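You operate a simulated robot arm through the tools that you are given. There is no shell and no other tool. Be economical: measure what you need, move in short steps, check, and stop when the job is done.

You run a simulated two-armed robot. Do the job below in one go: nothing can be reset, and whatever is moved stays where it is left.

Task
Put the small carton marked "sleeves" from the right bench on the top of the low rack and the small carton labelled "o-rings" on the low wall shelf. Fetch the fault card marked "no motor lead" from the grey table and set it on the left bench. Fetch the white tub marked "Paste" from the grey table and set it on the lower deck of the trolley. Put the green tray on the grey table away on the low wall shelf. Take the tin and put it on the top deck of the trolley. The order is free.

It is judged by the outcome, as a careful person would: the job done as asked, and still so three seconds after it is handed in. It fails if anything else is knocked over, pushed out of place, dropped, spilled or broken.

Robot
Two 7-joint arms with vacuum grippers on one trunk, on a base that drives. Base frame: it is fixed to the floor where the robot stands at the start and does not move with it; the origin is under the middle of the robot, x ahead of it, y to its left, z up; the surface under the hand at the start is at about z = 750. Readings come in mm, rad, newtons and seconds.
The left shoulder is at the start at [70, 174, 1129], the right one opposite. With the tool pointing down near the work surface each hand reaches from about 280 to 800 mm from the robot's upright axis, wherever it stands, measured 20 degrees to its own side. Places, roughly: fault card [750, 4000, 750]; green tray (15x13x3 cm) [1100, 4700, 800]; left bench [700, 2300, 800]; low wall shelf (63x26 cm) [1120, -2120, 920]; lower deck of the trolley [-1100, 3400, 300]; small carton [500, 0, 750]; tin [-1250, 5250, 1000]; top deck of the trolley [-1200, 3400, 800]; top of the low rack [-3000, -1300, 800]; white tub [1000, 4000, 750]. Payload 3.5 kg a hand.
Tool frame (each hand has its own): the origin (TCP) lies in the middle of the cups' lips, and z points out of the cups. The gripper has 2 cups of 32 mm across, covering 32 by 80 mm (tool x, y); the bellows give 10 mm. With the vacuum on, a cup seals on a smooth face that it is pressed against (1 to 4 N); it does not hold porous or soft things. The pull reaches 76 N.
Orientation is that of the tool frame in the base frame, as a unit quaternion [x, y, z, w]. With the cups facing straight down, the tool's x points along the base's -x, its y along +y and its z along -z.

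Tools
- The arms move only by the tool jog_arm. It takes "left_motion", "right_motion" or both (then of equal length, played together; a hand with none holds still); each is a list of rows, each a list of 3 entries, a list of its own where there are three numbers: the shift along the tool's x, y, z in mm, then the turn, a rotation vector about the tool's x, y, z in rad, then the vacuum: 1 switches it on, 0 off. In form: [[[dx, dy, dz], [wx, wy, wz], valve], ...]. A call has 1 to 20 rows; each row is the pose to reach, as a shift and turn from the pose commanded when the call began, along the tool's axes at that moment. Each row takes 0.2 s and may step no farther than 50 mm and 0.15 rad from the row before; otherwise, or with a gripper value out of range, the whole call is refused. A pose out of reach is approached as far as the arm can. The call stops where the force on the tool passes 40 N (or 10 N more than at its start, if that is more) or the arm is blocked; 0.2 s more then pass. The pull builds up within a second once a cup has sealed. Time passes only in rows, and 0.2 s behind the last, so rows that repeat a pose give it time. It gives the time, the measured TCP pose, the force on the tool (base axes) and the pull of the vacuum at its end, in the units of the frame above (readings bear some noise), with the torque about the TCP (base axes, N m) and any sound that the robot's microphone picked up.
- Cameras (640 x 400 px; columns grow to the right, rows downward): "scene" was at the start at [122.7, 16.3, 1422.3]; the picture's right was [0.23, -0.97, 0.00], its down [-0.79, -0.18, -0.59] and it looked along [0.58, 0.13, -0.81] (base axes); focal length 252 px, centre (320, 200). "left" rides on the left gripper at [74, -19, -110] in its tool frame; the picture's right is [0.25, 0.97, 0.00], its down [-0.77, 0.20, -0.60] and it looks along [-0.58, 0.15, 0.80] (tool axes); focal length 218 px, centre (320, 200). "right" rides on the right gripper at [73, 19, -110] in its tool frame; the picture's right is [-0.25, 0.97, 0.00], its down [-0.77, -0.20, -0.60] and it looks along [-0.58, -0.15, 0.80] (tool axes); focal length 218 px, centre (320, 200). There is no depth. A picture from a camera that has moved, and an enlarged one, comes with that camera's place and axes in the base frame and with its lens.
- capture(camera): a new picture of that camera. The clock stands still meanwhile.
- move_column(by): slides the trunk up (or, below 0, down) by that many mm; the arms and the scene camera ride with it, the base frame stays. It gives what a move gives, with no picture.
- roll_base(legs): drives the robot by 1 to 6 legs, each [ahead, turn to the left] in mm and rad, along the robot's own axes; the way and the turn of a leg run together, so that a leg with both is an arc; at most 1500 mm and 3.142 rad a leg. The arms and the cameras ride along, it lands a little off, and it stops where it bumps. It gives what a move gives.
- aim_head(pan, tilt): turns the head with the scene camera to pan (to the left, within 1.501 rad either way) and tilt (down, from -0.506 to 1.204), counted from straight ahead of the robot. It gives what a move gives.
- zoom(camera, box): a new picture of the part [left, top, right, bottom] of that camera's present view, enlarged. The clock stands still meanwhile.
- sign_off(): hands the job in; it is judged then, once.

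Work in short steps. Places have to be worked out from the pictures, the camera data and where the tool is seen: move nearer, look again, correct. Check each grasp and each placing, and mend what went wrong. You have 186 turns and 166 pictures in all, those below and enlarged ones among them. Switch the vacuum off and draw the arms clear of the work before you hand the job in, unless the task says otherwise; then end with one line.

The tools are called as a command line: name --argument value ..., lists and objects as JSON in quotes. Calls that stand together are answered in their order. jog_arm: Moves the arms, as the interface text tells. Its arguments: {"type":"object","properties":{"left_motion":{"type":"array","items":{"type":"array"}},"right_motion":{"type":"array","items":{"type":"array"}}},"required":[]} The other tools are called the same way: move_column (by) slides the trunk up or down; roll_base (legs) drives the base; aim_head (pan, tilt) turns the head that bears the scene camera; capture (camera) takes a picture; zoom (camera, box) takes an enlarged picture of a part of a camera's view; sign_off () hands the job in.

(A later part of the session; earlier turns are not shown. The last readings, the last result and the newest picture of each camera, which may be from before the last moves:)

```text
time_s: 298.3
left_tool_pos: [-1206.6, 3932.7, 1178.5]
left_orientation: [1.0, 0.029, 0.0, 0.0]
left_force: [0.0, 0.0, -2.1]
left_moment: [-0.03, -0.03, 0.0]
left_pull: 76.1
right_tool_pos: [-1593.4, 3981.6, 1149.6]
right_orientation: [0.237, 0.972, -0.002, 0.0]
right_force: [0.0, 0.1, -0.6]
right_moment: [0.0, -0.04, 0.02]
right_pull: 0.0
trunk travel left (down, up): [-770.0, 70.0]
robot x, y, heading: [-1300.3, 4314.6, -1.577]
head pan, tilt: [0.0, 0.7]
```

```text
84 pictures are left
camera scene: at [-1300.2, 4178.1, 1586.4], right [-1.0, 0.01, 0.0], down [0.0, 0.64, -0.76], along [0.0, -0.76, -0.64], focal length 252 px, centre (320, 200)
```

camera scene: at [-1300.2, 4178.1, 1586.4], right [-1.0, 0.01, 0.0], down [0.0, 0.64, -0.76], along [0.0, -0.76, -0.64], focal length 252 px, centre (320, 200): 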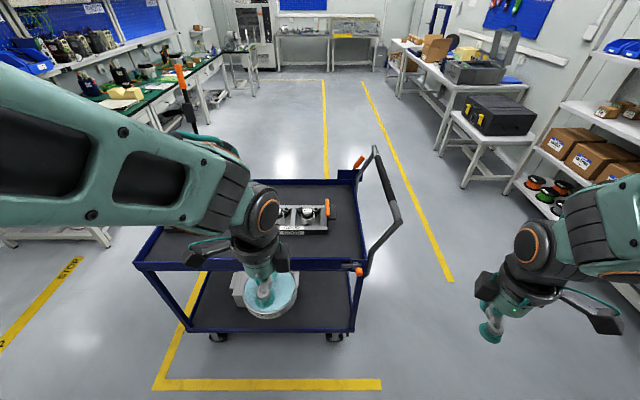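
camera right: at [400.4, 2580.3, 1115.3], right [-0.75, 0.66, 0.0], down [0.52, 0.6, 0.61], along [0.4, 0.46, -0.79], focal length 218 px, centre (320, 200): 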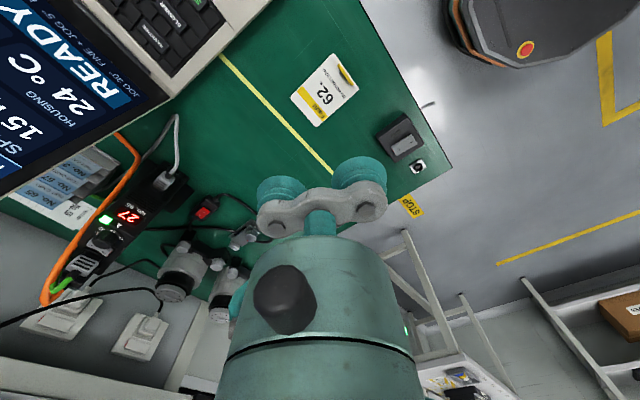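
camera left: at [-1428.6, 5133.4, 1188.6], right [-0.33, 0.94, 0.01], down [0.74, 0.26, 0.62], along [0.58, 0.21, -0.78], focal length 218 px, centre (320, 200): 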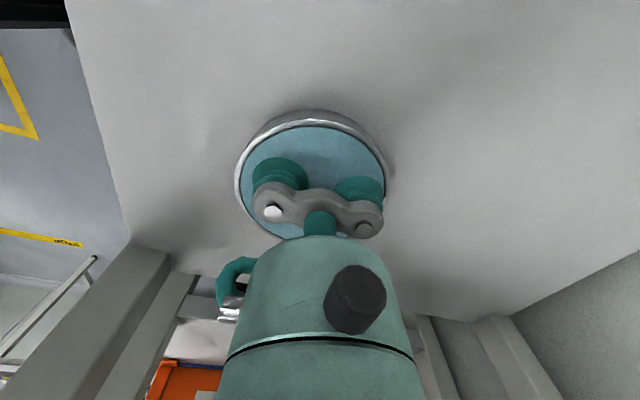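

Trolley top seen from behind: device tray mid, rear strip and the end behind the dark frame look free. I shift the robot to about (−1080,4140) and look again.

roll_base --legs '[[0, 0.9], [280, 0], [0, -0.894]]'

aim_head --pan 0.2 --tilt 0.8

capture --camera "scene"

capture --camera "left"

```text
time_s: 304.8
left_tool_pos: [-1003.1, 3758.8, 1178.9]
left_orientation: [1.0, 0.022, 0.001, 0.001]
left_force: [0.0, -0.7, -1.9]
left_moment: [0.0, -0.04, -0.01]
left_pull: 75.6
right_tool_pos: [-1389.1, 3811.6, 1150.3]
right_orientation: [0.242, 0.97, -0.002, 0.0]
right_force: [0.4, 0.1, -0.2]
right_moment: [0.02, 0.03, -0.03]
right_pull: 0.0
trunk travel left (down, up): [-770.0, 70.0]
robot x, y, heading: [-1090.4, 4143.1, -1.591]
head pan, tilt: [0.0, 0.7]
```

```text
time_s: 305.5
left_tool_pos: [-1004.2, 3758.9, 1177.7]
left_orientation: [1.0, 0.023, 0.0, 0.0]
left_force: [0.0, 0.2, -0.9]
left_moment: [-0.02, -0.05, -0.03]
left_pull: 75.7
right_tool_pos: [-1388.9, 3810.9, 1148.8]
right_orientation: [0.243, 0.97, -0.002, 0.001]
right_force: [0.8, -0.2, -0.1]
right_moment: [0.0, 0.01, 0.01]
right_pull: 0.1
trunk travel left (down, up): [-770.0, 70.0]
robot x, y, heading: [-1091.3, 4138.4, -1.587]
head pan, tilt: [0.201, 0.799]
```

```text
83 pictures are left
camera scene: at [-1077.7, 4010.3, 1578.2], right [-0.98, -0.18, 0.0], down [-0.13, 0.7, -0.7], along [0.13, -0.69, -0.72], focal length 252 px, centre (320, 200)
```

scene: 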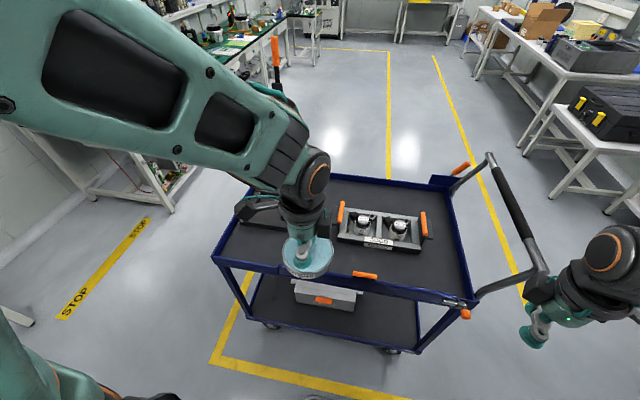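

```text
82 pictures are left
camera left: at [-929.8, 3781.7, 1288.1], right [0.3, -0.95, 0.0], down [-0.76, -0.24, 0.6], along [-0.58, -0.18, -0.8], focal length 218 px, centre (320, 200)
```

left: 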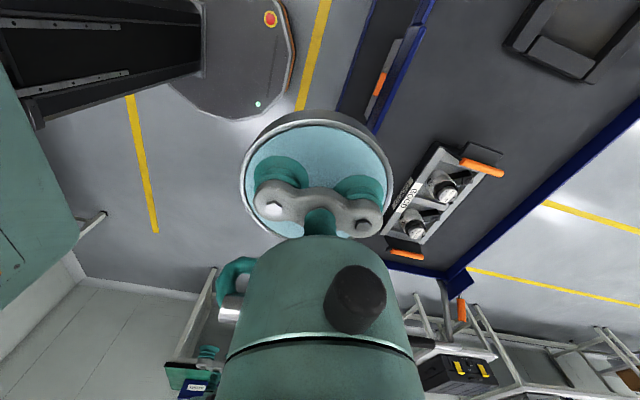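

Between the device (x<−1045) and the dark frame (x>−848) there's a ~200 mm gap; I carry the tin to above (−946,3510) and go down to z≈905.

jog_arm --left_motion '[[[7, 36, 0], [0, 0, 0], 1], [[13, 72, 0], [0, 0, 0], 1], [[20, 108, 0], [0, 0, 0], 1], [[27, 144, 0], [0, 0, 0], 1], [[33, 180, 0], [0, 0, 0], 1], [[40, 216, 0], [0, 0, 0], 1], [[46, 251, 0], [0, 0, 0], 1], [[46, 251, 45], [0, 0, 0], 1], [[46, 251, 90], [0, 0, 0], 1], [[46, 251, 135], [0, 0, 0], 1], [[46, 251, 180], [0, 0, 0], 1], [[46, 251, 225], [0, 0, 0], 1], [[46, 251, 265], [0, 0, 0], 1], [[46, 251, 265], [0, 0, 0], 1]]'

capture --camera "left"

capture --camera "scene"

```text
time_s: 308.5
left_tool_pos: [-947.3, 3509.4, 908.5]
left_orientation: [1.0, 0.023, 0.0, 0.001]
left_force: [0.2, -0.3, -1.1]
left_moment: [-0.03, -0.03, -0.03]
left_pull: 75.3
right_tool_pos: [-1390.1, 3811.7, 1150.3]
right_orientation: [0.241, 0.97, -0.002, 0.002]
right_force: [-0.9, 0.1, 0.0]
right_moment: [-0.01, 0.04, -0.02]
right_pull: 0.0
trunk travel left (down, up): [-770.0, 70.0]
robot x, y, heading: [-1092.7, 4146.0, -1.583]
head pan, tilt: [0.201, 0.799]
```

```text
81 pictures are left
camera left: at [-874.5, 3533.5, 1019.4], right [0.3, -0.95, 0.0], down [-0.76, -0.24, 0.6], along [-0.58, -0.18, -0.8], focal length 218 px, centre (320, 200)
```

left: 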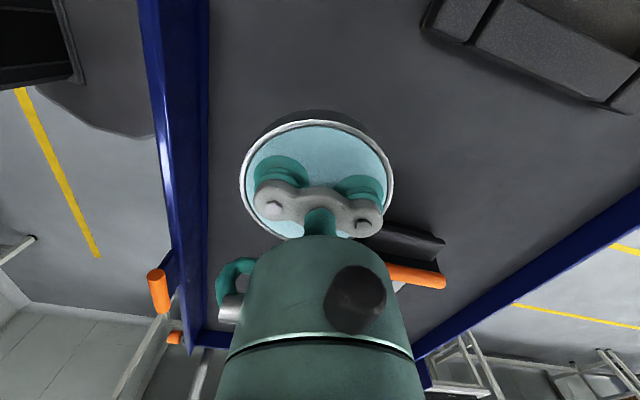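

```text
80 pictures are left
camera scene: at [-1077.7, 4011.1, 1578.2], right [-0.98, -0.18, 0.0], down [-0.13, 0.7, -0.7], along [0.13, -0.69, -0.72], focal length 252 px, centre (320, 200)
```

scene: 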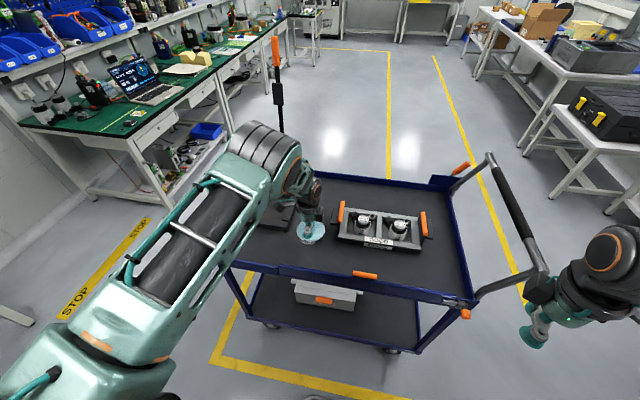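

Good gap; I nudge 12 mm toward the frame side and lower to contact.

jog_arm --left_motion '[[[12, 0, 10], [0, 0, 0], 1], [[12, 0, 22], [0, 0, 0], 1], [[12, 0, 30], [0, 0, 0], 1], [[12, 0, 36], [0, 0, 0], 1], [[12, 0, 40], [0, 0, 0], 1], [[12, 0, 44], [0, 0, 0], 1], [[12, 0, 48], [0, 0, 0], 1], [[12, 0, 52], [0, 0, 0], 1], [[12, 0, 56], [0, 0, 0], 1], [[12, 0, 60], [0, 0, 0], 1], [[12, 0, 63], [0, 0, 0], 1], [[12, 0, 66], [0, 0, 0], 1], [[12, 0, 69], [0, 0, 0], 1], [[12, 0, 72], [0, 0, 0], 1], [[12, 0, 75], [0, 0, 0], 1], [[12, 0, 78], [0, 0, 0], 1], [[12, 0, 81], [0, 0, 0], 1], [[12, 0, 84], [0, 0, 0], 1]]'

```text
time_s: 312.3
left_tool_pos: [-933.5, 3510.4, 829.8]
left_orientation: [1.0, 0.023, 0.0, 0.001]
left_force: [-0.3, 0.3, -2.0]
left_moment: [0.0, -0.02, -0.03]
left_pull: 75.5
right_tool_pos: [-1388.7, 3810.3, 1149.7]
right_orientation: [0.242, 0.97, -0.002, 0.0]
right_force: [0.8, 0.2, 0.0]
right_moment: [0.02, -0.02, 0.02]
right_pull: 0.1
trunk travel left (down, up): [-770.0, 70.0]
robot x, y, heading: [-1093.6, 4139.8, -1.583]
head pan, tilt: [0.201, 0.799]
```

No contact yet at z=830; I continue in 3 mm steps.

jog_arm --left_motion '[[[0, 0, 3], [0, 0, 0], 1], [[0, 0, 6], [0, 0, 0], 1], [[0, 0, 9], [0, 0, 0], 1], [[0, 0, 12], [0, 0, 0], 1], [[0, 0, 15], [0, 0, 0], 1], [[0, 0, 18], [0, 0, 0], 1], [[0, 0, 21], [0, 0, 0], 1], [[0, 0, 24], [0, 0, 0], 1], [[0, 0, 27], [0, 0, 0], 1], [[0, 0, 30], [0, 0, 0], 1]]'

```text
time_s: 313.6
left_tool_pos: [-933.8, 3509.6, 819.8]
left_orientation: [1.0, 0.022, 0.001, 0.005]
left_force: [-0.6, 9.9, 20.7]
left_moment: [0.39, 0.41, -0.3]
left_pull: 75.1
right_tool_pos: [-1390.3, 3814.3, 1151.0]
right_orientation: [0.242, 0.97, -0.004, 0.001]
right_force: [-0.5, 0.3, -0.1]
right_moment: [0.03, -0.01, -0.01]
right_pull: 0.1
trunk travel left (down, up): [-770.0, 70.0]
robot x, y, heading: [-1093.3, 4135.6, -1.588]
head pan, tilt: [0.201, 0.799]
stopped in row 6 (left hand): the force on the tool passed its limit at 44 N (the readings are from after the stop); the commanded pose is now the measured one
```

Contact. Release, wait, rise and retract.

jog_arm --left_motion '[[[0, 0, 0], [0, 0, 0], 0], [[0, 0, 0], [0, 0, 0], 0], [[0, 0, 0], [0, 0, 0], 0], [[0, 0, 0], [0, 0, 0], 0], [[0, 0, -4], [0, 0, 0], 0], [[0, 0, -12], [0, 0, 0], 0], [[0, 0, -45], [0, 0, 0], 0], [[0, 0, -90], [0, 0, 0], 0], [[0, 0, -135], [0, 0, 0], 0], [[0, 0, -180], [0, 0, 0], 0], [[0, 0, -225], [0, 0, 0], 0], [[0, 0, -270], [0, 0, 0], 0], [[0, -40, -300], [0, 0, 0], 0], [[5, -80, -310], [0, 0, 0], 0], [[10, -120, -310], [0, 0, 0], 0], [[15, -160, -310], [0, 0, 0], 0], [[25, -190, -310], [0, 0, 0], 0]]'

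capture --camera "scene"

```text
time_s: 316.9
left_tool_pos: [-913.7, 3678.1, 1051.2]
left_orientation: [0.994, 0.049, -0.022, -0.095]
left_force: [-0.2, 0.2, -0.3]
left_moment: [-0.04, -0.01, -0.01]
left_pull: 0.1
right_tool_pos: [-1389.3, 3812.3, 1149.9]
right_orientation: [0.242, 0.97, -0.002, 0.001]
right_force: [-0.4, -0.1, 0.1]
right_moment: [-0.01, 0.0, 0.02]
right_pull: 0.0
trunk travel left (down, up): [-770.0, 70.0]
robot x, y, heading: [-1091.8, 4141.1, -1.589]
head pan, tilt: [0.201, 0.799]
stopped in row 16 (left hand): the arm was blocked; the commanded pose is now the measured one
```

```text
79 pictures are left
camera scene: at [-1077.9, 4010.8, 1578.2], right [-0.98, -0.18, 0.0], down [-0.13, 0.7, -0.7], along [0.13, -0.69, -0.72], focal length 252 px, centre (320, 200)
```

scene: 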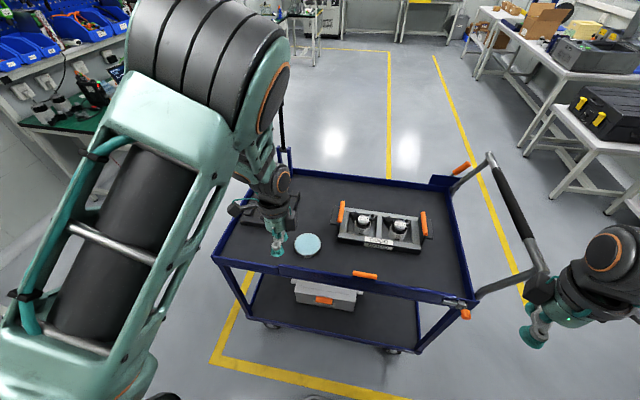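

The tin stands on the trolley's top deck. I back off and drive round to the grey table for the green tray.

roll_base --legs '[[-110, 0], [0, 1.729], [1350, 0], [0, -0.14]]'

aim_head --pan 0.2 --tilt 0.7

capture --camera "scene"

```text
time_s: 329.3
left_tool_pos: [715.1, 4659.4, 1050.8]
left_orientation: [0.655, 0.749, -0.083, -0.049]
left_force: [0.0, 0.0, 0.1]
left_moment: [0.01, -0.01, -0.01]
left_pull: 0.1
right_tool_pos: [599.8, 4179.7, 1149.6]
right_orientation: [-0.53, 0.848, -0.001, 0.001]
right_force: [0.8, 0.3, 0.2]
right_moment: [-0.03, 0.0, -0.03]
right_pull: 0.1
trunk travel left (down, up): [-770.0, 70.0]
robot x, y, heading: [259.4, 4462.0, 0.019]
head pan, tilt: [0.201, 0.799]
```

```text
time_s: 330.0
left_tool_pos: [715.9, 4657.4, 1050.9]
left_orientation: [0.654, 0.75, -0.084, -0.049]
left_force: [1.5, -0.3, 0.6]
left_moment: [-0.02, 0.03, 0.01]
left_pull: 0.2
right_tool_pos: [599.7, 4177.9, 1149.3]
right_orientation: [-0.53, 0.848, -0.001, 0.002]
right_force: [-0.4, 1.3, 0.9]
right_moment: [0.02, 0.0, 0.02]
right_pull: 0.1
trunk travel left (down, up): [-770.0, 70.0]
robot x, y, heading: [257.7, 4462.3, 0.026]
head pan, tilt: [0.201, 0.7]
```

```text
78 pictures are left
camera scene: at [393.1, 4481.1, 1586.3], right [0.22, -0.98, 0.0], down [-0.63, -0.14, -0.76], along [0.75, 0.17, -0.64], focal length 252 px, centre (320, 200)
```

scene: 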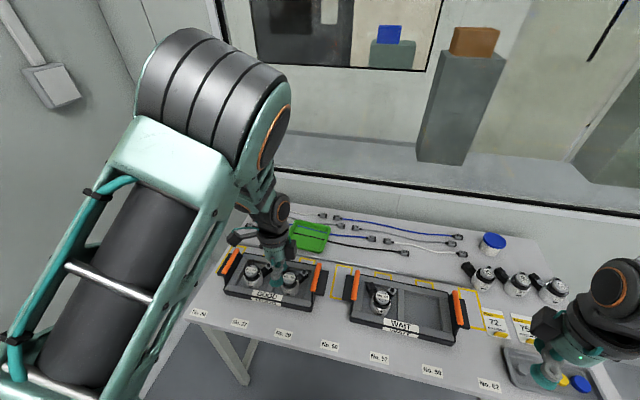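

The tray is at about (1058,4675). I level and raise the left hand, then drive 70 mm closer.

jog_arm --left_motion '[[[0, 20, -20], [-0.064, 0.012, 0], 0], [[0, 40, -40], [-0.128, 0.025, 0], 0], [[0, 60, -60], [-0.192, 0.037, 0], 0], [[0, 60, -60], [-0.192, 0.037, 0], 0]]'

roll_base --legs '[[70, -0.025]]'

capture --camera "scene"

capture --camera "left"

```text
time_s: 331.0
left_tool_pos: [788.0, 4668.1, 1098.1]
left_orientation: [0.658, 0.753, 0.001, 0.001]
left_force: [0.0, -0.8, 0.3]
left_moment: [0.01, 0.0, -0.02]
left_pull: 0.1
right_tool_pos: [599.1, 4178.8, 1149.4]
right_orientation: [-0.531, 0.847, -0.002, 0.001]
right_force: [0.8, -0.1, -0.3]
right_moment: [-0.03, 0.01, -0.01]
right_pull: 0.0
trunk travel left (down, up): [-770.0, 70.0]
robot x, y, heading: [257.8, 4461.6, 0.018]
head pan, tilt: [0.201, 0.7]
```

```text
time_s: 332.0
left_tool_pos: [849.6, 4655.5, 1106.2]
left_orientation: [0.666, 0.746, 0.004, 0.006]
left_force: [0.5, 0.7, 0.5]
left_moment: [0.02, -0.08, 0.01]
left_pull: 0.1
right_tool_pos: [650.6, 4171.9, 1152.9]
right_orientation: [-0.521, 0.854, -0.004, 0.007]
right_force: [-1.3, -0.3, 0.1]
right_moment: [0.0, -0.05, -0.02]
right_pull: 0.2
trunk travel left (down, up): [-770.0, 70.0]
robot x, y, heading: [329.5, 4463.1, -0.005]
head pan, tilt: [0.201, 0.7]
```

```text
77 pictures are left
camera scene: at [448.2, 4480.0, 1587.7], right [0.2, -0.98, 0.0], down [-0.62, -0.13, -0.77], along [0.76, 0.15, -0.64], focal length 252 px, centre (320, 200)
```

scene: 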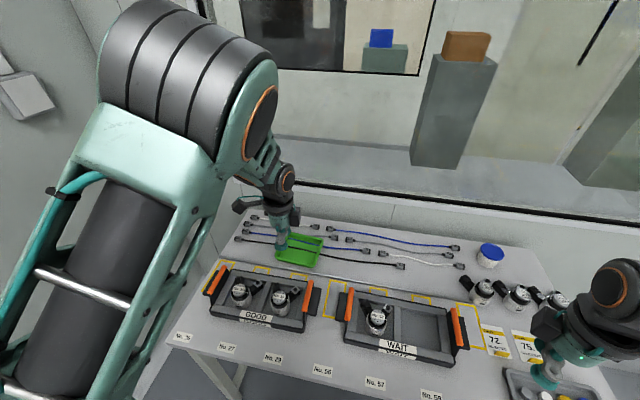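

```text
76 pictures are left
camera left: at [822.4, 4727.3, 1215.4], right [0.93, 0.36, 0.01], down [0.28, -0.74, 0.61], along [0.23, -0.57, -0.79], focal length 218 px, centre (320, 200)
```

left: 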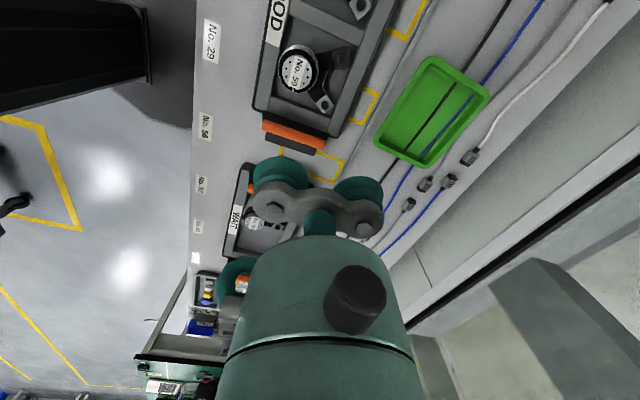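

Cables seem to cross the tray; I zoom to see whether they lie over it.

zoom --camera "left" --box '[350, 30, 510, 190]'

zoom --camera "scene" --box '[225, 195, 385, 295]'

```text
2.50 times, centred on (430, 110) of left
camera zoom: at [822.4, 4727.3, 1215.4], right [0.93, 0.36, 0.01], down [0.28, -0.74, 0.61], along [0.23, -0.57, -0.79], focal length 546 px, centre (45, 425)
```

zoom: 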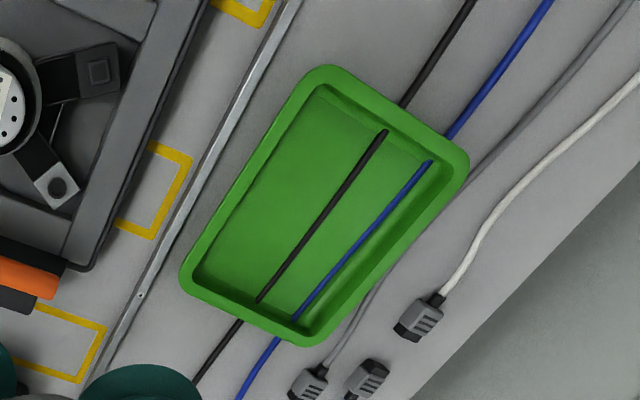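

```text
4.00 times, centred on (305, 245) of scene
camera zoom: at [448.2, 4480.0, 1587.7], right [0.2, -0.98, 0.0], down [-0.62, -0.13, -0.77], along [0.76, 0.15, -0.64], focal length 1010 px, centre (380, 20)
```

zoom: 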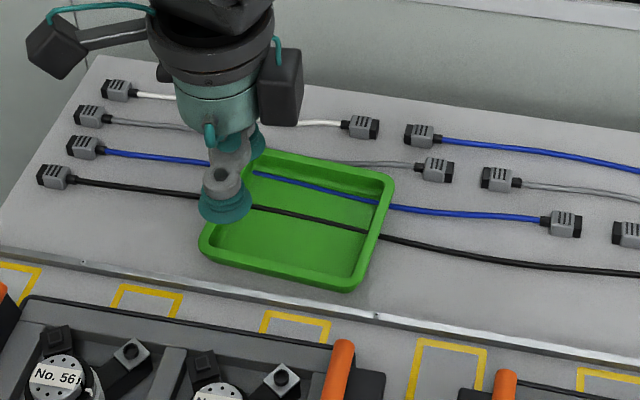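

The cables visually pass through the tray floor; I'll grip the clear floor strip in front of the black cable, at about (1026,4678). I turn the left hand so the cups lie along y and bring it near.

jog_arm --left_motion '[[[0, 15, 0], [0, 0, -0.136], 0], [[0, 30, 0], [0, 0, -0.271], 0], [[1, 45, 0], [0, 0, -0.407], 0], [[1, 60, 0], [0, 0, -0.543], 0], [[2, 75, 0], [0, 0, -0.679], 0], [[2, 90, 20], [0, 0, -0.814], 0], [[3, 105, 40], [0, 0, -0.95], 0], [[3, 120, 60], [0, 0, -1.086], 0], [[3, 135, 80], [0, 0, -1.221], 0], [[3, 151, 100], [0, 0, -1.357], 0], [[3, 151, 100], [0, 0, -1.357], 0], [[3, 151, 100], [0, 0, -1.357], 0]]'

capture --camera "left"

zoom --camera "scene" --box '[225, 175, 385, 295]'

```text
time_s: 334.6
left_tool_pos: [1011.1, 4675.9, 998.9]
left_orientation: [0.051, 0.999, 0.0, 0.003]
left_force: [0.4, 0.6, -0.4]
left_moment: [0.0, 0.03, -0.02]
left_pull: 0.0
right_tool_pos: [660.8, 4170.7, 1149.7]
right_orientation: [-0.522, 0.853, -0.001, 0.003]
right_force: [0.0, 0.2, -0.4]
right_moment: [0.0, -0.02, -0.01]
right_pull: 0.1
trunk travel left (down, up): [-770.0, 70.0]
robot x, y, heading: [326.5, 4464.1, -0.005]
head pan, tilt: [0.201, 0.7]
```

```text
73 pictures are left
camera left: at [935.9, 4664.6, 1110.0], right [-0.15, 0.99, 0.0], down [0.78, 0.12, 0.61], along [0.6, 0.09, -0.79], focal length 218 px, centre (320, 200)
```

left: 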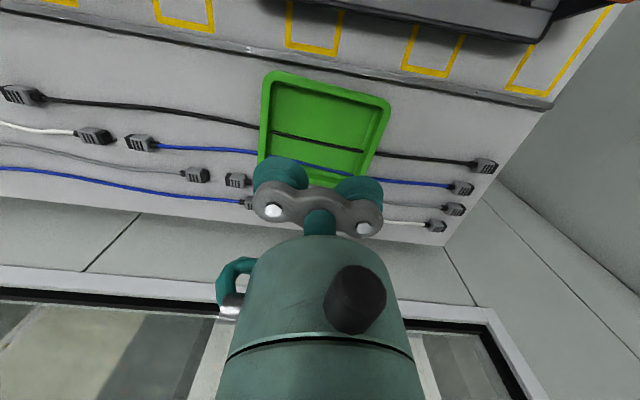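

```text
3.33 times, centred on (305, 235) of scene
camera zoom: at [462.3, 4479.2, 1586.4], right [0.2, -0.98, 0.0], down [-0.63, -0.13, -0.76], along [0.75, 0.15, -0.64], focal length 841 px, centre (370, 83)
```

zoom: 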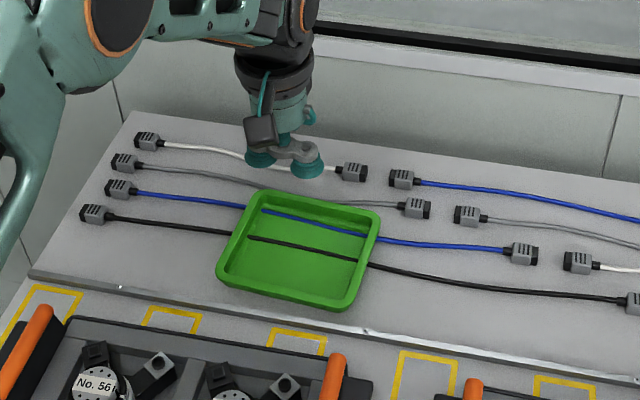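

Floor strip is x≈994–1059, so I target (1026,4682) and descend with the vacuum on.

jog_arm --left_motion '[[[-7, 4, 0], [0, 0, 0], 0], [[-14, 7.5, 40], [0, 0, 0], 0], [[-14, 7.5, 80], [0, 0, 0], 0], [[-14, 7.5, 120], [0, 0, 0], 0], [[-14, 7.5, 150], [0, 0, 0], 1], [[-14, 7.5, 165], [0, 0, 0], 1], [[-14, 7.5, 172], [0, 0, 0], 1], [[-14, 7.5, 176], [0, 0, 0], 1], [[-14, 7.5, 179], [0, 0, 0], 1], [[-14, 7.5, 182], [0, 0, 0], 1], [[-14, 7.5, 185], [0, 0, 0], 1], [[-14, 7.5, 188], [0, 0, 0], 1], [[-14, 7.5, 191], [0, 0, 0], 1], [[-14, 7.5, 194], [0, 0, 0], 1], [[-14, 7.5, 197], [0, 0, 0], 1], [[-14, 7.5, 200], [0, 0, 0], 1]]'

```text
time_s: 338.0
left_tool_pos: [1024.2, 4680.7, 803.2]
left_orientation: [0.052, 0.999, 0.0, 0.004]
left_force: [-2.3, 1.3, 11.8]
left_moment: [-0.15, 0.27, 0.04]
left_pull: 75.5
right_tool_pos: [658.6, 4169.6, 1150.0]
right_orientation: [-0.521, 0.854, -0.001, 0.003]
right_force: [-0.8, -1.4, -0.4]
right_moment: [0.01, -0.03, 0.02]
right_pull: 0.0
trunk travel left (down, up): [-770.0, 70.0]
robot x, y, heading: [327.4, 4458.8, -0.008]
head pan, tilt: [0.201, 0.7]
```

Both cups sealed on the tray floor. I lift slowly and check for snagging.

jog_arm --left_motion '[[[0, 0, -4], [0, 0, 0], 1], [[0, 0, -10], [0, 0, 0], 1], [[0, 0, -20], [0, 0, 0], 1], [[0, 0, -45], [0, 0, 0], 1], [[0, 0, -85], [0, 0, 0], 1], [[0, 0, -130], [0, 0, 0], 1], [[0, 0, -175], [0, 0, 0], 1], [[0, 0, -220], [0, 0, 0], 1], [[0, 0, -250], [0, 0, 0], 1], [[0, 0, -250], [0, 0, 0], 1]]'

capture --camera "left"

capture --camera "scene"

```text
time_s: 340.2
left_tool_pos: [1025.1, 4682.4, 1051.4]
left_orientation: [0.051, 0.999, 0.0, 0.002]
left_force: [0.4, 0.5, -0.2]
left_moment: [-0.01, 0.02, 0.01]
left_pull: 75.7
right_tool_pos: [661.2, 4170.3, 1150.5]
right_orientation: [-0.521, 0.853, -0.002, 0.001]
right_force: [0.2, -0.8, -0.7]
right_moment: [0.01, 0.01, 0.03]
right_pull: 0.1
trunk travel left (down, up): [-770.0, 70.0]
robot x, y, heading: [327.3, 4459.6, -0.004]
head pan, tilt: [0.201, 0.7]
```

```text
71 pictures are left
camera left: at [949.4, 4671.5, 1161.2], right [-0.15, 0.99, 0.0], down [0.78, 0.12, 0.61], along [0.6, 0.09, -0.79], focal length 218 px, centre (320, 200)
```

left: 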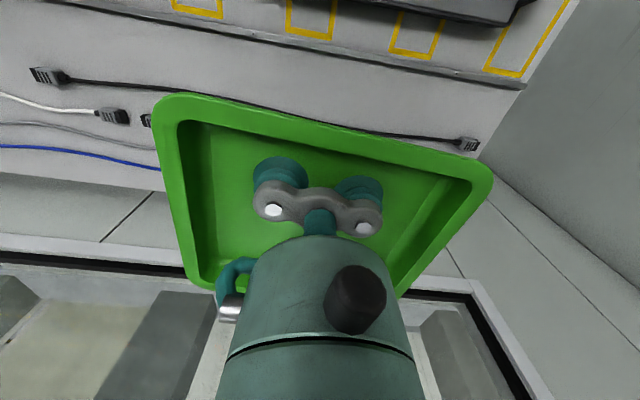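

```text
70 pictures are left
camera scene: at [462.9, 4479.3, 1586.3], right [0.2, -0.98, 0.0], down [-0.63, -0.13, -0.76], along [0.75, 0.15, -0.64], focal length 252 px, centre (320, 200)
```

scene: 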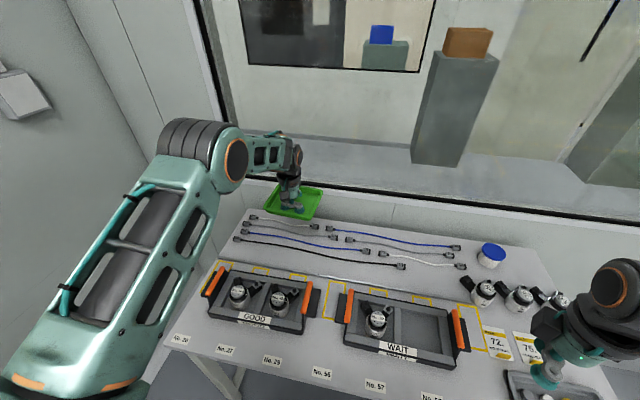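

Tray held and cables left in place. I pull the arm in, back off, and start down the aisle.

jog_arm --left_motion '[[[35, -3, 0], [0, 0, 0], 1], [[70, -7, 0], [0, 0, 0], 1], [[105, -10, 0], [0, 0, 0], 1], [[140, -14, 0], [0, 0, 0], 1], [[175, -18, 0], [0, 0, 0], 1], [[205, -21, 0], [0, 0, 0], 1], [[205, -21, 0], [0, 0, 0], 1]]'

roll_base --legs '[[-600, 0], [0, -1.566], [980, 0], [980, 0]]'

aim_head --pan 0 --tilt 0.5

capture --camera "scene"

```text
time_s: 341.8
left_tool_pos: [819.5, 4681.3, 1053.3]
left_orientation: [0.051, 0.999, 0.0, 0.002]
left_force: [-1.3, -0.2, -1.1]
left_moment: [-0.01, 0.04, 0.0]
left_pull: 75.6
right_tool_pos: [661.3, 4171.1, 1150.6]
right_orientation: [-0.521, 0.854, -0.001, 0.002]
right_force: [-0.7, 0.4, -0.2]
right_moment: [-0.01, 0.01, 0.01]
right_pull: 0.0
trunk travel left (down, up): [-770.0, 70.0]
robot x, y, heading: [330.6, 4463.8, -0.004]
head pan, tilt: [0.201, 0.7]
```

```text
time_s: 358.5
left_tool_pos: [38.2, 1997.4, 1051.7]
left_orientation: [0.73, 0.684, -0.002, 0.002]
left_force: [0.3, 0.6, 0.3]
left_moment: [0.0, 0.02, -0.02]
left_pull: 75.6
right_tool_pos: [-478.4, 2136.4, 1149.7]
right_orientation: [0.216, 0.976, -0.003, 0.002]
right_force: [0.2, 0.5, 1.2]
right_moment: [-0.02, -0.02, 0.0]
right_pull: 0.1
trunk travel left (down, up): [-770.0, 70.0]
robot x, y, heading: [-197.3, 2479.7, -1.53]
head pan, tilt: [0.201, 0.7]
```

```text
time_s: 359.2
left_tool_pos: [38.7, 1997.9, 1052.9]
left_orientation: [0.73, 0.684, -0.002, 0.002]
left_force: [-0.6, -0.4, -0.4]
left_moment: [0.01, -0.02, -0.01]
left_pull: 75.1
right_tool_pos: [-478.9, 2136.3, 1149.4]
right_orientation: [0.216, 0.976, -0.002, 0.002]
right_force: [0.1, 0.5, 0.0]
right_moment: [-0.02, 0.03, -0.05]
right_pull: 0.1
trunk travel left (down, up): [-770.0, 70.0]
robot x, y, heading: [-199.2, 2483.4, -1.535]
head pan, tilt: [0.0, 0.499]
```

```text
69 pictures are left
camera scene: at [-193.2, 2339.2, 1604.0], right [-1.0, -0.04, 0.0], down [-0.02, 0.48, -0.88], along [0.03, -0.88, -0.48], focal length 252 px, centre (320, 200)
```

scene: 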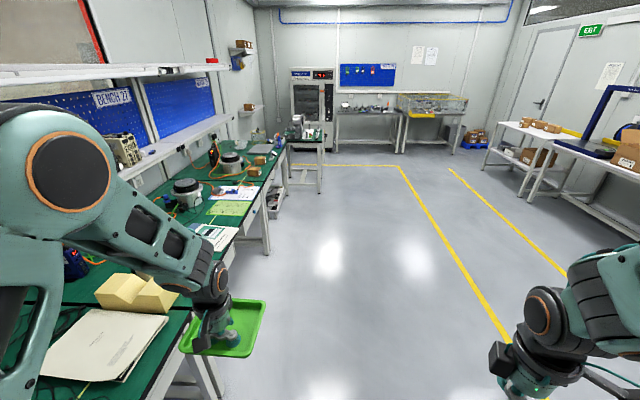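

Clear ahead; I continue via (−880,1300) down to about (−860,−1950).

roll_base --legs '[[0, -0.558], [1365, 0], [0, 0.525], [1085, 0], [1085, 0], [1085, 0]]'

capture --camera "scene"

```text
time_s: 384.8
left_tool_pos: [-737.7, -2472.4, 1053.0]
left_orientation: [0.736, 0.677, -0.002, 0.002]
left_force: [0.7, -0.4, -1.7]
left_moment: [0.01, 0.0, 0.01]
left_pull: 75.7
right_tool_pos: [-1250.6, -2322.3, 1149.9]
right_orientation: [0.226, 0.974, -0.003, 0.002]
right_force: [-0.2, -1.1, 0.3]
right_moment: [0.01, 0.02, -0.01]
right_pull: 0.1
trunk travel left (down, up): [-770.0, 70.0]
robot x, y, heading: [-968.5, -1982.5, -1.555]
head pan, tilt: [0.0, 0.499]
```

```text
68 pictures are left
camera scene: at [-961.6, -2125.8, 1604.2], right [-1.0, -0.02, 0.0], down [-0.01, 0.48, -0.88], along [0.01, -0.88, -0.48], focal length 252 px, centre (320, 200)
```

scene: 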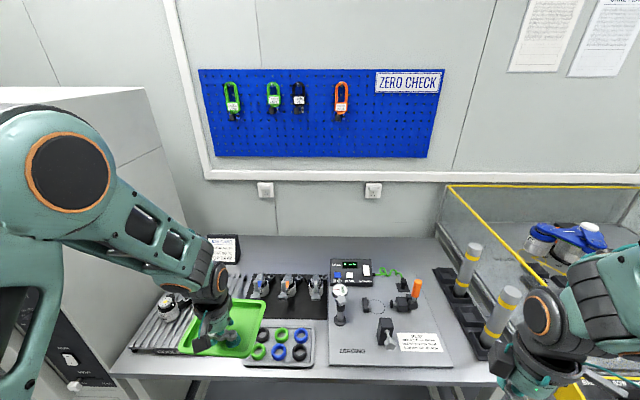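

I raise the trunk a bit, back 100 mm, turn toward the shelf and drive up to it.

move_column --by 65

roll_base --legs '[[-100, 0], [0, 1.411], [1000, 0]]'

capture --camera "scene"

```text
time_s: 385.9
left_tool_pos: [-736.8, -2472.5, 1117.2]
left_orientation: [0.737, 0.676, -0.002, 0.002]
left_force: [-0.3, -0.3, -1.0]
left_moment: [0.04, -0.01, 0.0]
left_pull: 75.8
right_tool_pos: [-1251.2, -2324.4, 1214.7]
right_orientation: [0.226, 0.974, -0.002, 0.001]
right_force: [0.7, 0.2, 0.4]
right_moment: [0.0, 0.02, -0.03]
right_pull: 0.1
trunk travel left (down, up): [-835.0, 5.0]
robot x, y, heading: [-962.8, -1987.2, -1.557]
head pan, tilt: [0.0, 0.499]
```

```text
time_s: 395.3
left_tool_pos: [552.6, -1861.6, 1117.8]
left_orientation: [0.111, 0.994, -0.001, 0.003]
left_force: [-0.5, -0.1, -1.7]
left_moment: [-0.01, 0.05, -0.01]
left_pull: 75.3
right_tool_pos: [332.2, -2350.5, 1216.0]
right_orientation: [-0.469, 0.883, -0.002, 0.003]
right_force: [0.3, 0.5, 0.6]
right_moment: [0.01, 0.04, 0.03]
right_pull: 0.0
trunk travel left (down, up): [-835.0, 5.0]
robot x, y, heading: [37.7, -2019.8, -0.126]
head pan, tilt: [0.0, 0.499]
```

```text
67 pictures are left
camera scene: at [178.0, -2037.7, 1669.2], right [-0.12, -0.99, 0.0], down [-0.47, 0.06, -0.88], along [0.87, -0.11, -0.48], focal length 252 px, centre (320, 200)
```

scene: 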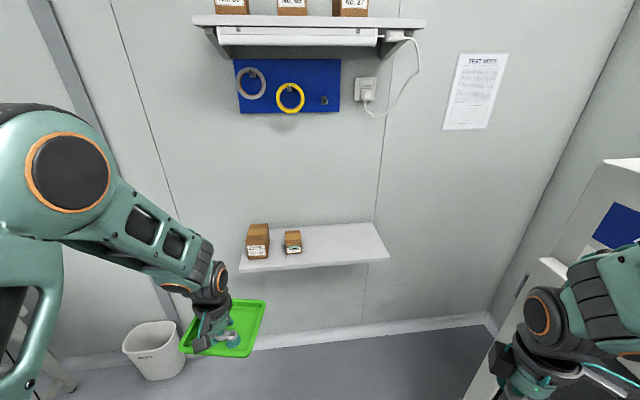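

O-rings still stands well. I finish the approach and straighten.

roll_base --legs '[[435, 0], [0, 0.12]]'

aim_head --pan 0 --tilt 0.75

capture --camera "scene"

```text
time_s: 398.5
left_tool_pos: [950.4, -1861.1, 1118.9]
left_orientation: [0.056, 0.998, 0.001, 0.003]
left_force: [-0.1, -0.4, -0.9]
left_moment: [-0.02, 0.04, 0.0]
left_pull: 75.7
right_tool_pos: [786.3, -2371.7, 1214.3]
right_orientation: [-0.517, 0.856, 0.0, 0.004]
right_force: [-0.4, -0.1, -0.8]
right_moment: [0.02, -0.02, 0.04]
right_pull: 0.0
trunk travel left (down, up): [-835.0, 5.0]
robot x, y, heading: [459.5, -2074.0, -0.012]
head pan, tilt: [0.0, 0.499]
```

```text
time_s: 399.3
left_tool_pos: [950.5, -1858.4, 1116.9]
left_orientation: [0.056, 0.998, 0.0, 0.002]
left_force: [-0.2, -0.1, -1.0]
left_moment: [0.02, 0.02, 0.03]
left_pull: 75.5
right_tool_pos: [787.5, -2366.1, 1216.1]
right_orientation: [-0.517, 0.856, -0.001, 0.002]
right_force: [-0.3, -0.1, -0.9]
right_moment: [-0.04, -0.02, 0.01]
right_pull: 0.1
trunk travel left (down, up): [-835.0, 5.0]
robot x, y, heading: [458.9, -2072.6, -0.01]
head pan, tilt: [0.0, 0.75]
```

```text
66 pictures are left
camera scene: at [591.6, -2074.2, 1647.2], right [-0.01, -1.0, 0.0], down [-0.68, 0.01, -0.73], along [0.73, -0.01, -0.68], focal length 252 px, centre (320, 200)
```

scene: 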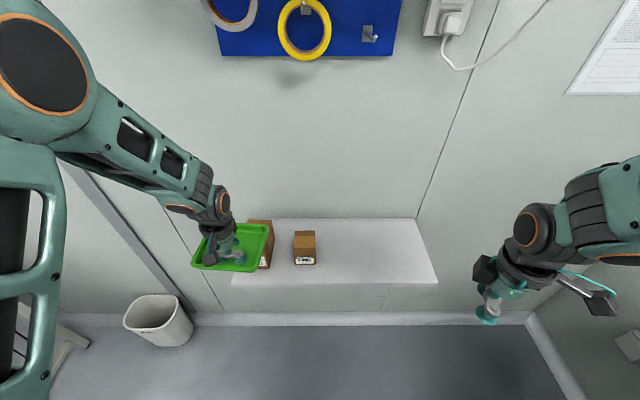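

I carry the tray across to above (1097,−2225), right of o-rings.

jog_arm --left_motion '[[[-20, -38, 0], [0, 0, 0], 1], [[-41, -77, 0], [0, 0, 0], 1], [[-62, -115, 0], [0, 0, 0], 1], [[-83, -154, 0], [0, 0, 0], 1], [[-103, -193, 0], [0, 0, 0], 1], [[-124, -231, 0], [0, 0, 0], 1], [[-145, -270, 0], [0, 0, 0], 1], [[-165, -308, 0], [0, 0, 0], 1], [[-186, -347, 0], [0, 0, 0], 1], [[-186, -347, 0], [0, 0, 0], 1]]'

capture --camera "scene"

```text
time_s: 401.5
left_tool_pos: [1069.9, -2154.7, 1119.4]
left_orientation: [0.054, 0.999, 0.0, 0.001]
left_force: [-0.2, -0.7, -0.4]
left_moment: [0.0, 0.01, 0.01]
left_pull: 75.3
left hand out of reach, approached as far as the arm can: row 8, 9, 10
right_tool_pos: [788.5, -2368.5, 1214.8]
right_orientation: [-0.518, 0.855, 0.0, 0.003]
right_force: [0.1, -0.5, -0.3]
right_moment: [0.01, -0.03, 0.0]
right_pull: 0.0
trunk travel left (down, up): [-835.0, 5.0]
robot x, y, heading: [454.1, -2073.0, -0.01]
head pan, tilt: [0.0, 0.75]
```

```text
65 pictures are left
camera scene: at [592.0, -2075.9, 1647.1], right [-0.01, -1.0, 0.0], down [-0.68, 0.01, -0.73], along [0.73, -0.01, -0.68], focal length 252 px, centre (320, 200)
```

scene: 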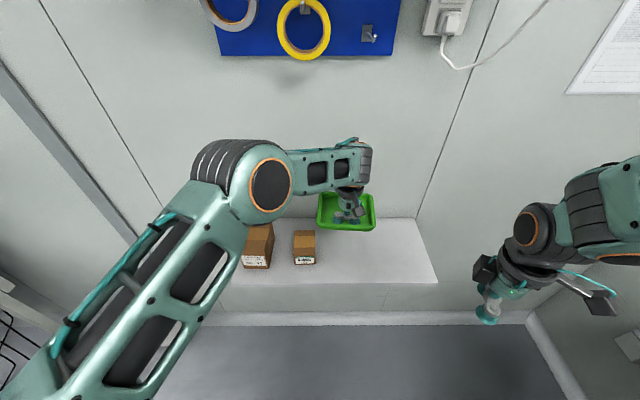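

The arm stopped short at y≈−2155 (too high up). Lowering improves reach, so I descend 60 mm toward the same target and read the position.

jog_arm --left_motion '[[[0, 0, 20], [0, 0, 0], 1], [[0, 0, 40], [0, 0, 0], 1], [[0, 0, 60], [0, 0, 0], 1], [[0, 0, 60], [0, 0, 0], 1]]'

```text
time_s: 402.5
left_tool_pos: [1069.3, -2153.4, 1055.3]
left_orientation: [0.056, 0.998, -0.002, 0.003]
left_force: [0.5, -0.6, -0.9]
left_moment: [-0.01, 0.03, 0.02]
left_pull: 75.7
right_tool_pos: [788.0, -2368.2, 1214.3]
right_orientation: [-0.517, 0.856, -0.002, 0.003]
right_force: [-0.7, 0.5, -1.5]
right_moment: [0.01, 0.02, -0.01]
right_pull: 0.0
trunk travel left (down, up): [-835.0, 5.0]
robot x, y, heading: [459.1, -2072.2, -0.009]
head pan, tilt: [0.0, 0.75]
```

The command follows the measured pose; I retry the remaining shift at this lower height.

jog_arm --left_motion '[[[-12, -23, 0], [0, 0, 0], 1], [[-24, -46, 0], [0, 0, 0], 1], [[-35, -68, 0], [0, 0, 0], 1], [[-35, -68, 0], [0, 0, 0], 1]]'

```text
time_s: 403.5
left_tool_pos: [1066.9, -2161.7, 1054.9]
left_orientation: [0.055, 0.998, -0.001, 0.005]
left_force: [-0.3, -0.4, -1.0]
left_moment: [0.01, 0.03, 0.01]
left_pull: 75.6
left hand out of reach, approached as far as the arm can: row 1, 2, 3, 4
right_tool_pos: [788.4, -2368.8, 1215.1]
right_orientation: [-0.518, 0.856, -0.001, 0.003]
right_force: [0.0, 0.1, 1.1]
right_moment: [0.04, 0.0, -0.01]
right_pull: 0.1
trunk travel left (down, up): [-835.0, 5.0]
robot x, y, heading: [456.3, -2074.8, -0.008]
head pan, tilt: [0.0, 0.75]
```

The limit is lateral, so I turn the base 0.12 rad right with 35 mm ahead, carrying the tray over.

roll_base --legs '[[35, 0], [0, -0.12]]'

capture --camera "scene"

capture --camera "left"

```text
time_s: 404.9
left_tool_pos: [1086.5, -2229.7, 1055.9]
left_orientation: [0.115, 0.993, -0.003, 0.006]
left_force: [0.3, -0.1, -0.2]
left_moment: [0.0, 0.03, -0.03]
left_pull: 75.4
right_tool_pos: [784.5, -2402.8, 1215.6]
right_orientation: [-0.466, 0.885, -0.003, 0.003]
right_force: [0.3, -0.1, 0.4]
right_moment: [0.02, 0.0, 0.04]
right_pull: 0.1
trunk travel left (down, up): [-835.0, 5.0]
robot x, y, heading: [488.9, -2072.1, -0.13]
head pan, tilt: [0.0, 0.75]
```

```text
64 pictures are left
camera scene: at [623.1, -2087.5, 1647.5], right [-0.13, -0.99, 0.0], down [-0.68, 0.09, -0.73], along [0.73, -0.1, -0.68], focal length 252 px, centre (320, 200)
```

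scene: 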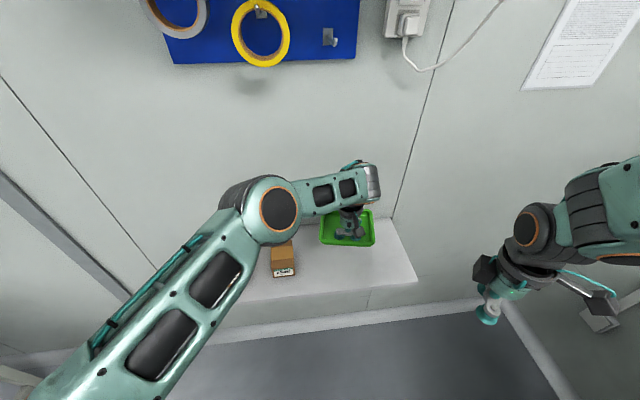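

```text
63 pictures are left
camera left: at [1009.5, -2230.6, 1165.8], right [-0.02, 1.0, -0.01], down [0.79, 0.02, 0.61], along [0.61, 0.01, -0.79], focal length 218 px, centre (320, 200)
```

left: 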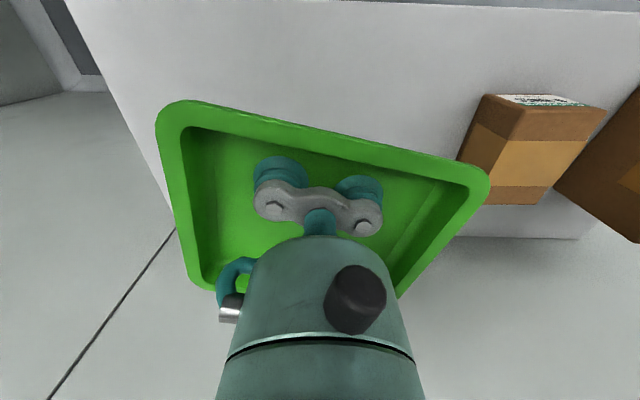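

The tray is nicely over the free part. I lower to z≈950 first and check.

jog_arm --left_motion '[[[0, 0, 30], [0, 0, 0], 1], [[0, 0, 60], [0, 0, 0], 1], [[0, 0, 85], [0, 0, 0], 1], [[0, 0, 105], [0, 0, 0], 1], [[0, 0, 105], [0, 0, 0], 1]]'

capture --camera "scene"

```text
time_s: 406.1
left_tool_pos: [1078.5, -2224.0, 962.9]
left_orientation: [0.115, 0.993, -0.002, 0.006]
left_force: [-0.1, -0.5, -1.2]
left_moment: [0.0, -0.01, 0.02]
left_pull: 75.4
left hand out of reach, approached as far as the arm can: row 1, 2, 3, 4, 5
right_tool_pos: [787.2, -2405.2, 1214.4]
right_orientation: [-0.466, 0.885, -0.001, 0.003]
right_force: [-0.4, 0.3, -0.1]
right_moment: [-0.01, 0.0, 0.01]
right_pull: 0.0
trunk travel left (down, up): [-835.0, 5.0]
robot x, y, heading: [496.0, -2071.9, -0.127]
head pan, tilt: [0.0, 0.75]
```

```text
62 pictures are left
camera scene: at [625.0, -2091.1, 1647.3], right [-0.13, -0.99, 0.0], down [-0.68, 0.09, -0.73], along [0.73, -0.09, -0.68], focal length 252 px, centre (320, 200)
```

scene: 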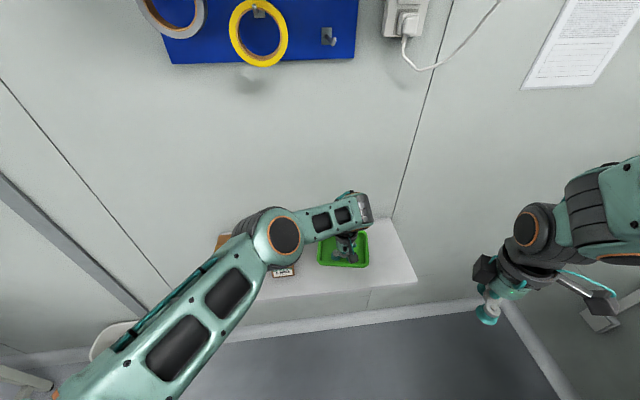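

I use the trunk for the last part since the arm is near its limit: −25 mm first.

move_column --by -25

zoom --camera "scene" --box '[240, 190, 440, 310]'

```text
time_s: 406.8
left_tool_pos: [1077.2, -2225.7, 937.2]
left_orientation: [0.115, 0.993, -0.002, 0.005]
left_force: [-0.3, -0.9, 0.0]
left_moment: [-0.01, 0.0, 0.02]
left_pull: 75.1
right_tool_pos: [786.8, -2406.1, 1189.4]
right_orientation: [-0.465, 0.885, -0.001, 0.002]
right_force: [0.6, -0.2, -1.2]
right_moment: [0.05, 0.03, 0.01]
right_pull: 0.0
trunk travel left (down, up): [-810.0, 30.0]
robot x, y, heading: [494.1, -2070.8, -0.128]
head pan, tilt: [0.0, 0.75]
```

```text
3.20 times, centred on (340, 250) of scene
camera zoom: at [625.6, -2091.7, 1622.1], right [-0.13, -0.99, 0.0], down [-0.68, 0.09, -0.73], along [0.73, -0.09, -0.68], focal length 808 px, centre (256, 40)
```

zoom: 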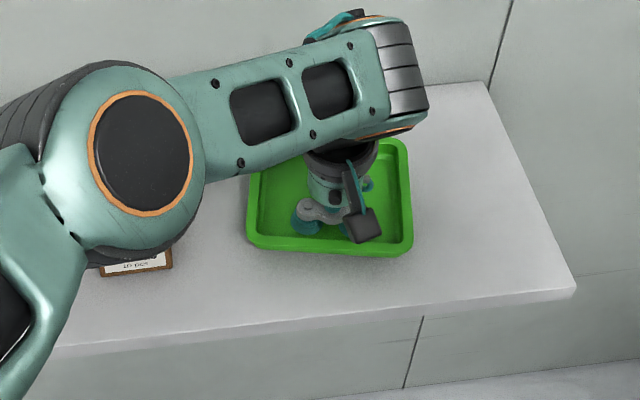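

About 10 mm to go; I lower the trunk in small amounts and watch the force.

move_column --by -8

move_column --by -4

```text
time_s: 407.4
left_tool_pos: [1078.7, -2225.4, 928.8]
left_orientation: [0.115, 0.993, -0.003, 0.005]
left_force: [0.4, 0.6, -0.7]
left_moment: [0.03, 0.02, -0.01]
left_pull: 75.1
right_tool_pos: [787.9, -2405.8, 1181.1]
right_orientation: [-0.465, 0.885, -0.001, 0.002]
right_force: [0.1, 0.8, 0.1]
right_moment: [0.02, 0.02, -0.02]
right_pull: 0.1
trunk travel left (down, up): [-802.0, 38.0]
robot x, y, heading: [489.1, -2068.2, -0.129]
head pan, tilt: [0.0, 0.75]
```

```text
time_s: 407.9
left_tool_pos: [1077.9, -2224.4, 923.8]
left_orientation: [0.115, 0.993, -0.002, 0.005]
left_force: [-2.1, 1.6, -3.1]
left_moment: [0.21, 0.08, -0.05]
left_pull: 75.1
right_tool_pos: [786.6, -2405.0, 1177.8]
right_orientation: [-0.466, 0.885, -0.001, 0.002]
right_force: [-0.2, 0.3, 0.3]
right_moment: [0.0, 0.01, 0.0]
right_pull: 0.0
trunk travel left (down, up): [-798.0, 42.0]
robot x, y, heading: [493.3, -2076.0, -0.124]
head pan, tilt: [0.0, 0.75]
```

First signs of contact; 3 mm more.

move_column --by -3

```text
time_s: 408.4
left_tool_pos: [1078.9, -2224.9, 924.5]
left_orientation: [0.115, 0.993, -0.003, 0.008]
left_force: [0.0, 0.3, 13.3]
left_moment: [0.31, 0.25, -0.15]
left_pull: 75.7
right_tool_pos: [785.1, -2404.6, 1175.7]
right_orientation: [-0.466, 0.885, -0.001, 0.003]
right_force: [-0.2, 0.0, -0.3]
right_moment: [0.0, 0.01, -0.03]
right_pull: 0.2
trunk travel left (down, up): [-795.0, 45.0]
robot x, y, heading: [493.7, -2073.5, -0.13]
head pan, tilt: [0.0, 0.75]
```

The tray rests on the shelf (13 N). I release, wait, and rise with the trunk.

jog_arm --left_motion '[[[0, 0, 0], [0, 0, 0], 0], [[0, 0, 0], [0, 0, 0], 0], [[0, 0, 0], [0, 0, 0], 0], [[0, 0, 0], [0, 0, 0], 0], [[0, 0, 0], [0, 0, 0], 0]]'

move_column --by 43

capture --camera "scene"

```text
time_s: 409.6
left_tool_pos: [1078.8, -2224.8, 921.2]
left_orientation: [0.114, 0.993, -0.002, 0.006]
left_force: [0.0, 0.2, 1.4]
left_moment: [0.03, -0.02, -0.01]
left_pull: 0.1
right_tool_pos: [786.8, -2405.3, 1175.4]
right_orientation: [-0.466, 0.885, -0.001, 0.003]
right_force: [0.3, -0.7, -0.3]
right_moment: [-0.01, 0.0, 0.0]
right_pull: 0.1
trunk travel left (down, up): [-795.0, 45.0]
robot x, y, heading: [496.7, -2072.1, -0.135]
head pan, tilt: [0.0, 0.75]
```

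```text
time_s: 410.5
left_tool_pos: [1077.6, -2224.9, 963.2]
left_orientation: [0.114, 0.993, -0.002, 0.005]
left_force: [-0.4, 0.3, -0.4]
left_moment: [0.01, -0.04, -0.01]
left_pull: 0.0
right_tool_pos: [787.5, -2405.1, 1216.7]
right_orientation: [-0.466, 0.885, 0.0, 0.002]
right_force: [0.4, -0.2, -0.5]
right_moment: [-0.01, 0.01, -0.01]
right_pull: 0.1
trunk travel left (down, up): [-838.0, 2.0]
robot x, y, heading: [489.9, -2076.0, -0.127]
head pan, tilt: [0.0, 0.75]
```

```text
60 pictures are left
camera scene: at [626.7, -2091.3, 1650.1], right [-0.13, -0.99, 0.0], down [-0.68, 0.09, -0.73], along [0.72, -0.09, -0.68], focal length 252 px, centre (320, 200)
```

scene: 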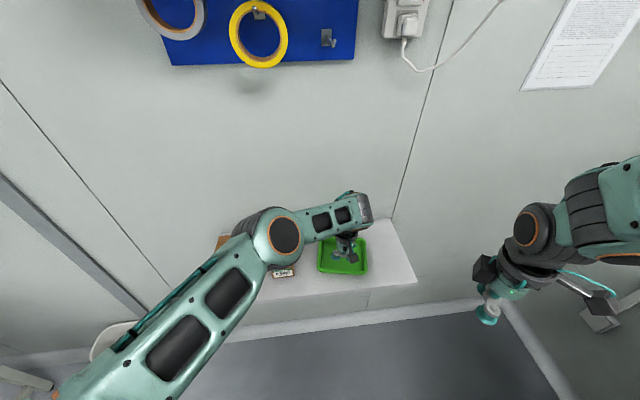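

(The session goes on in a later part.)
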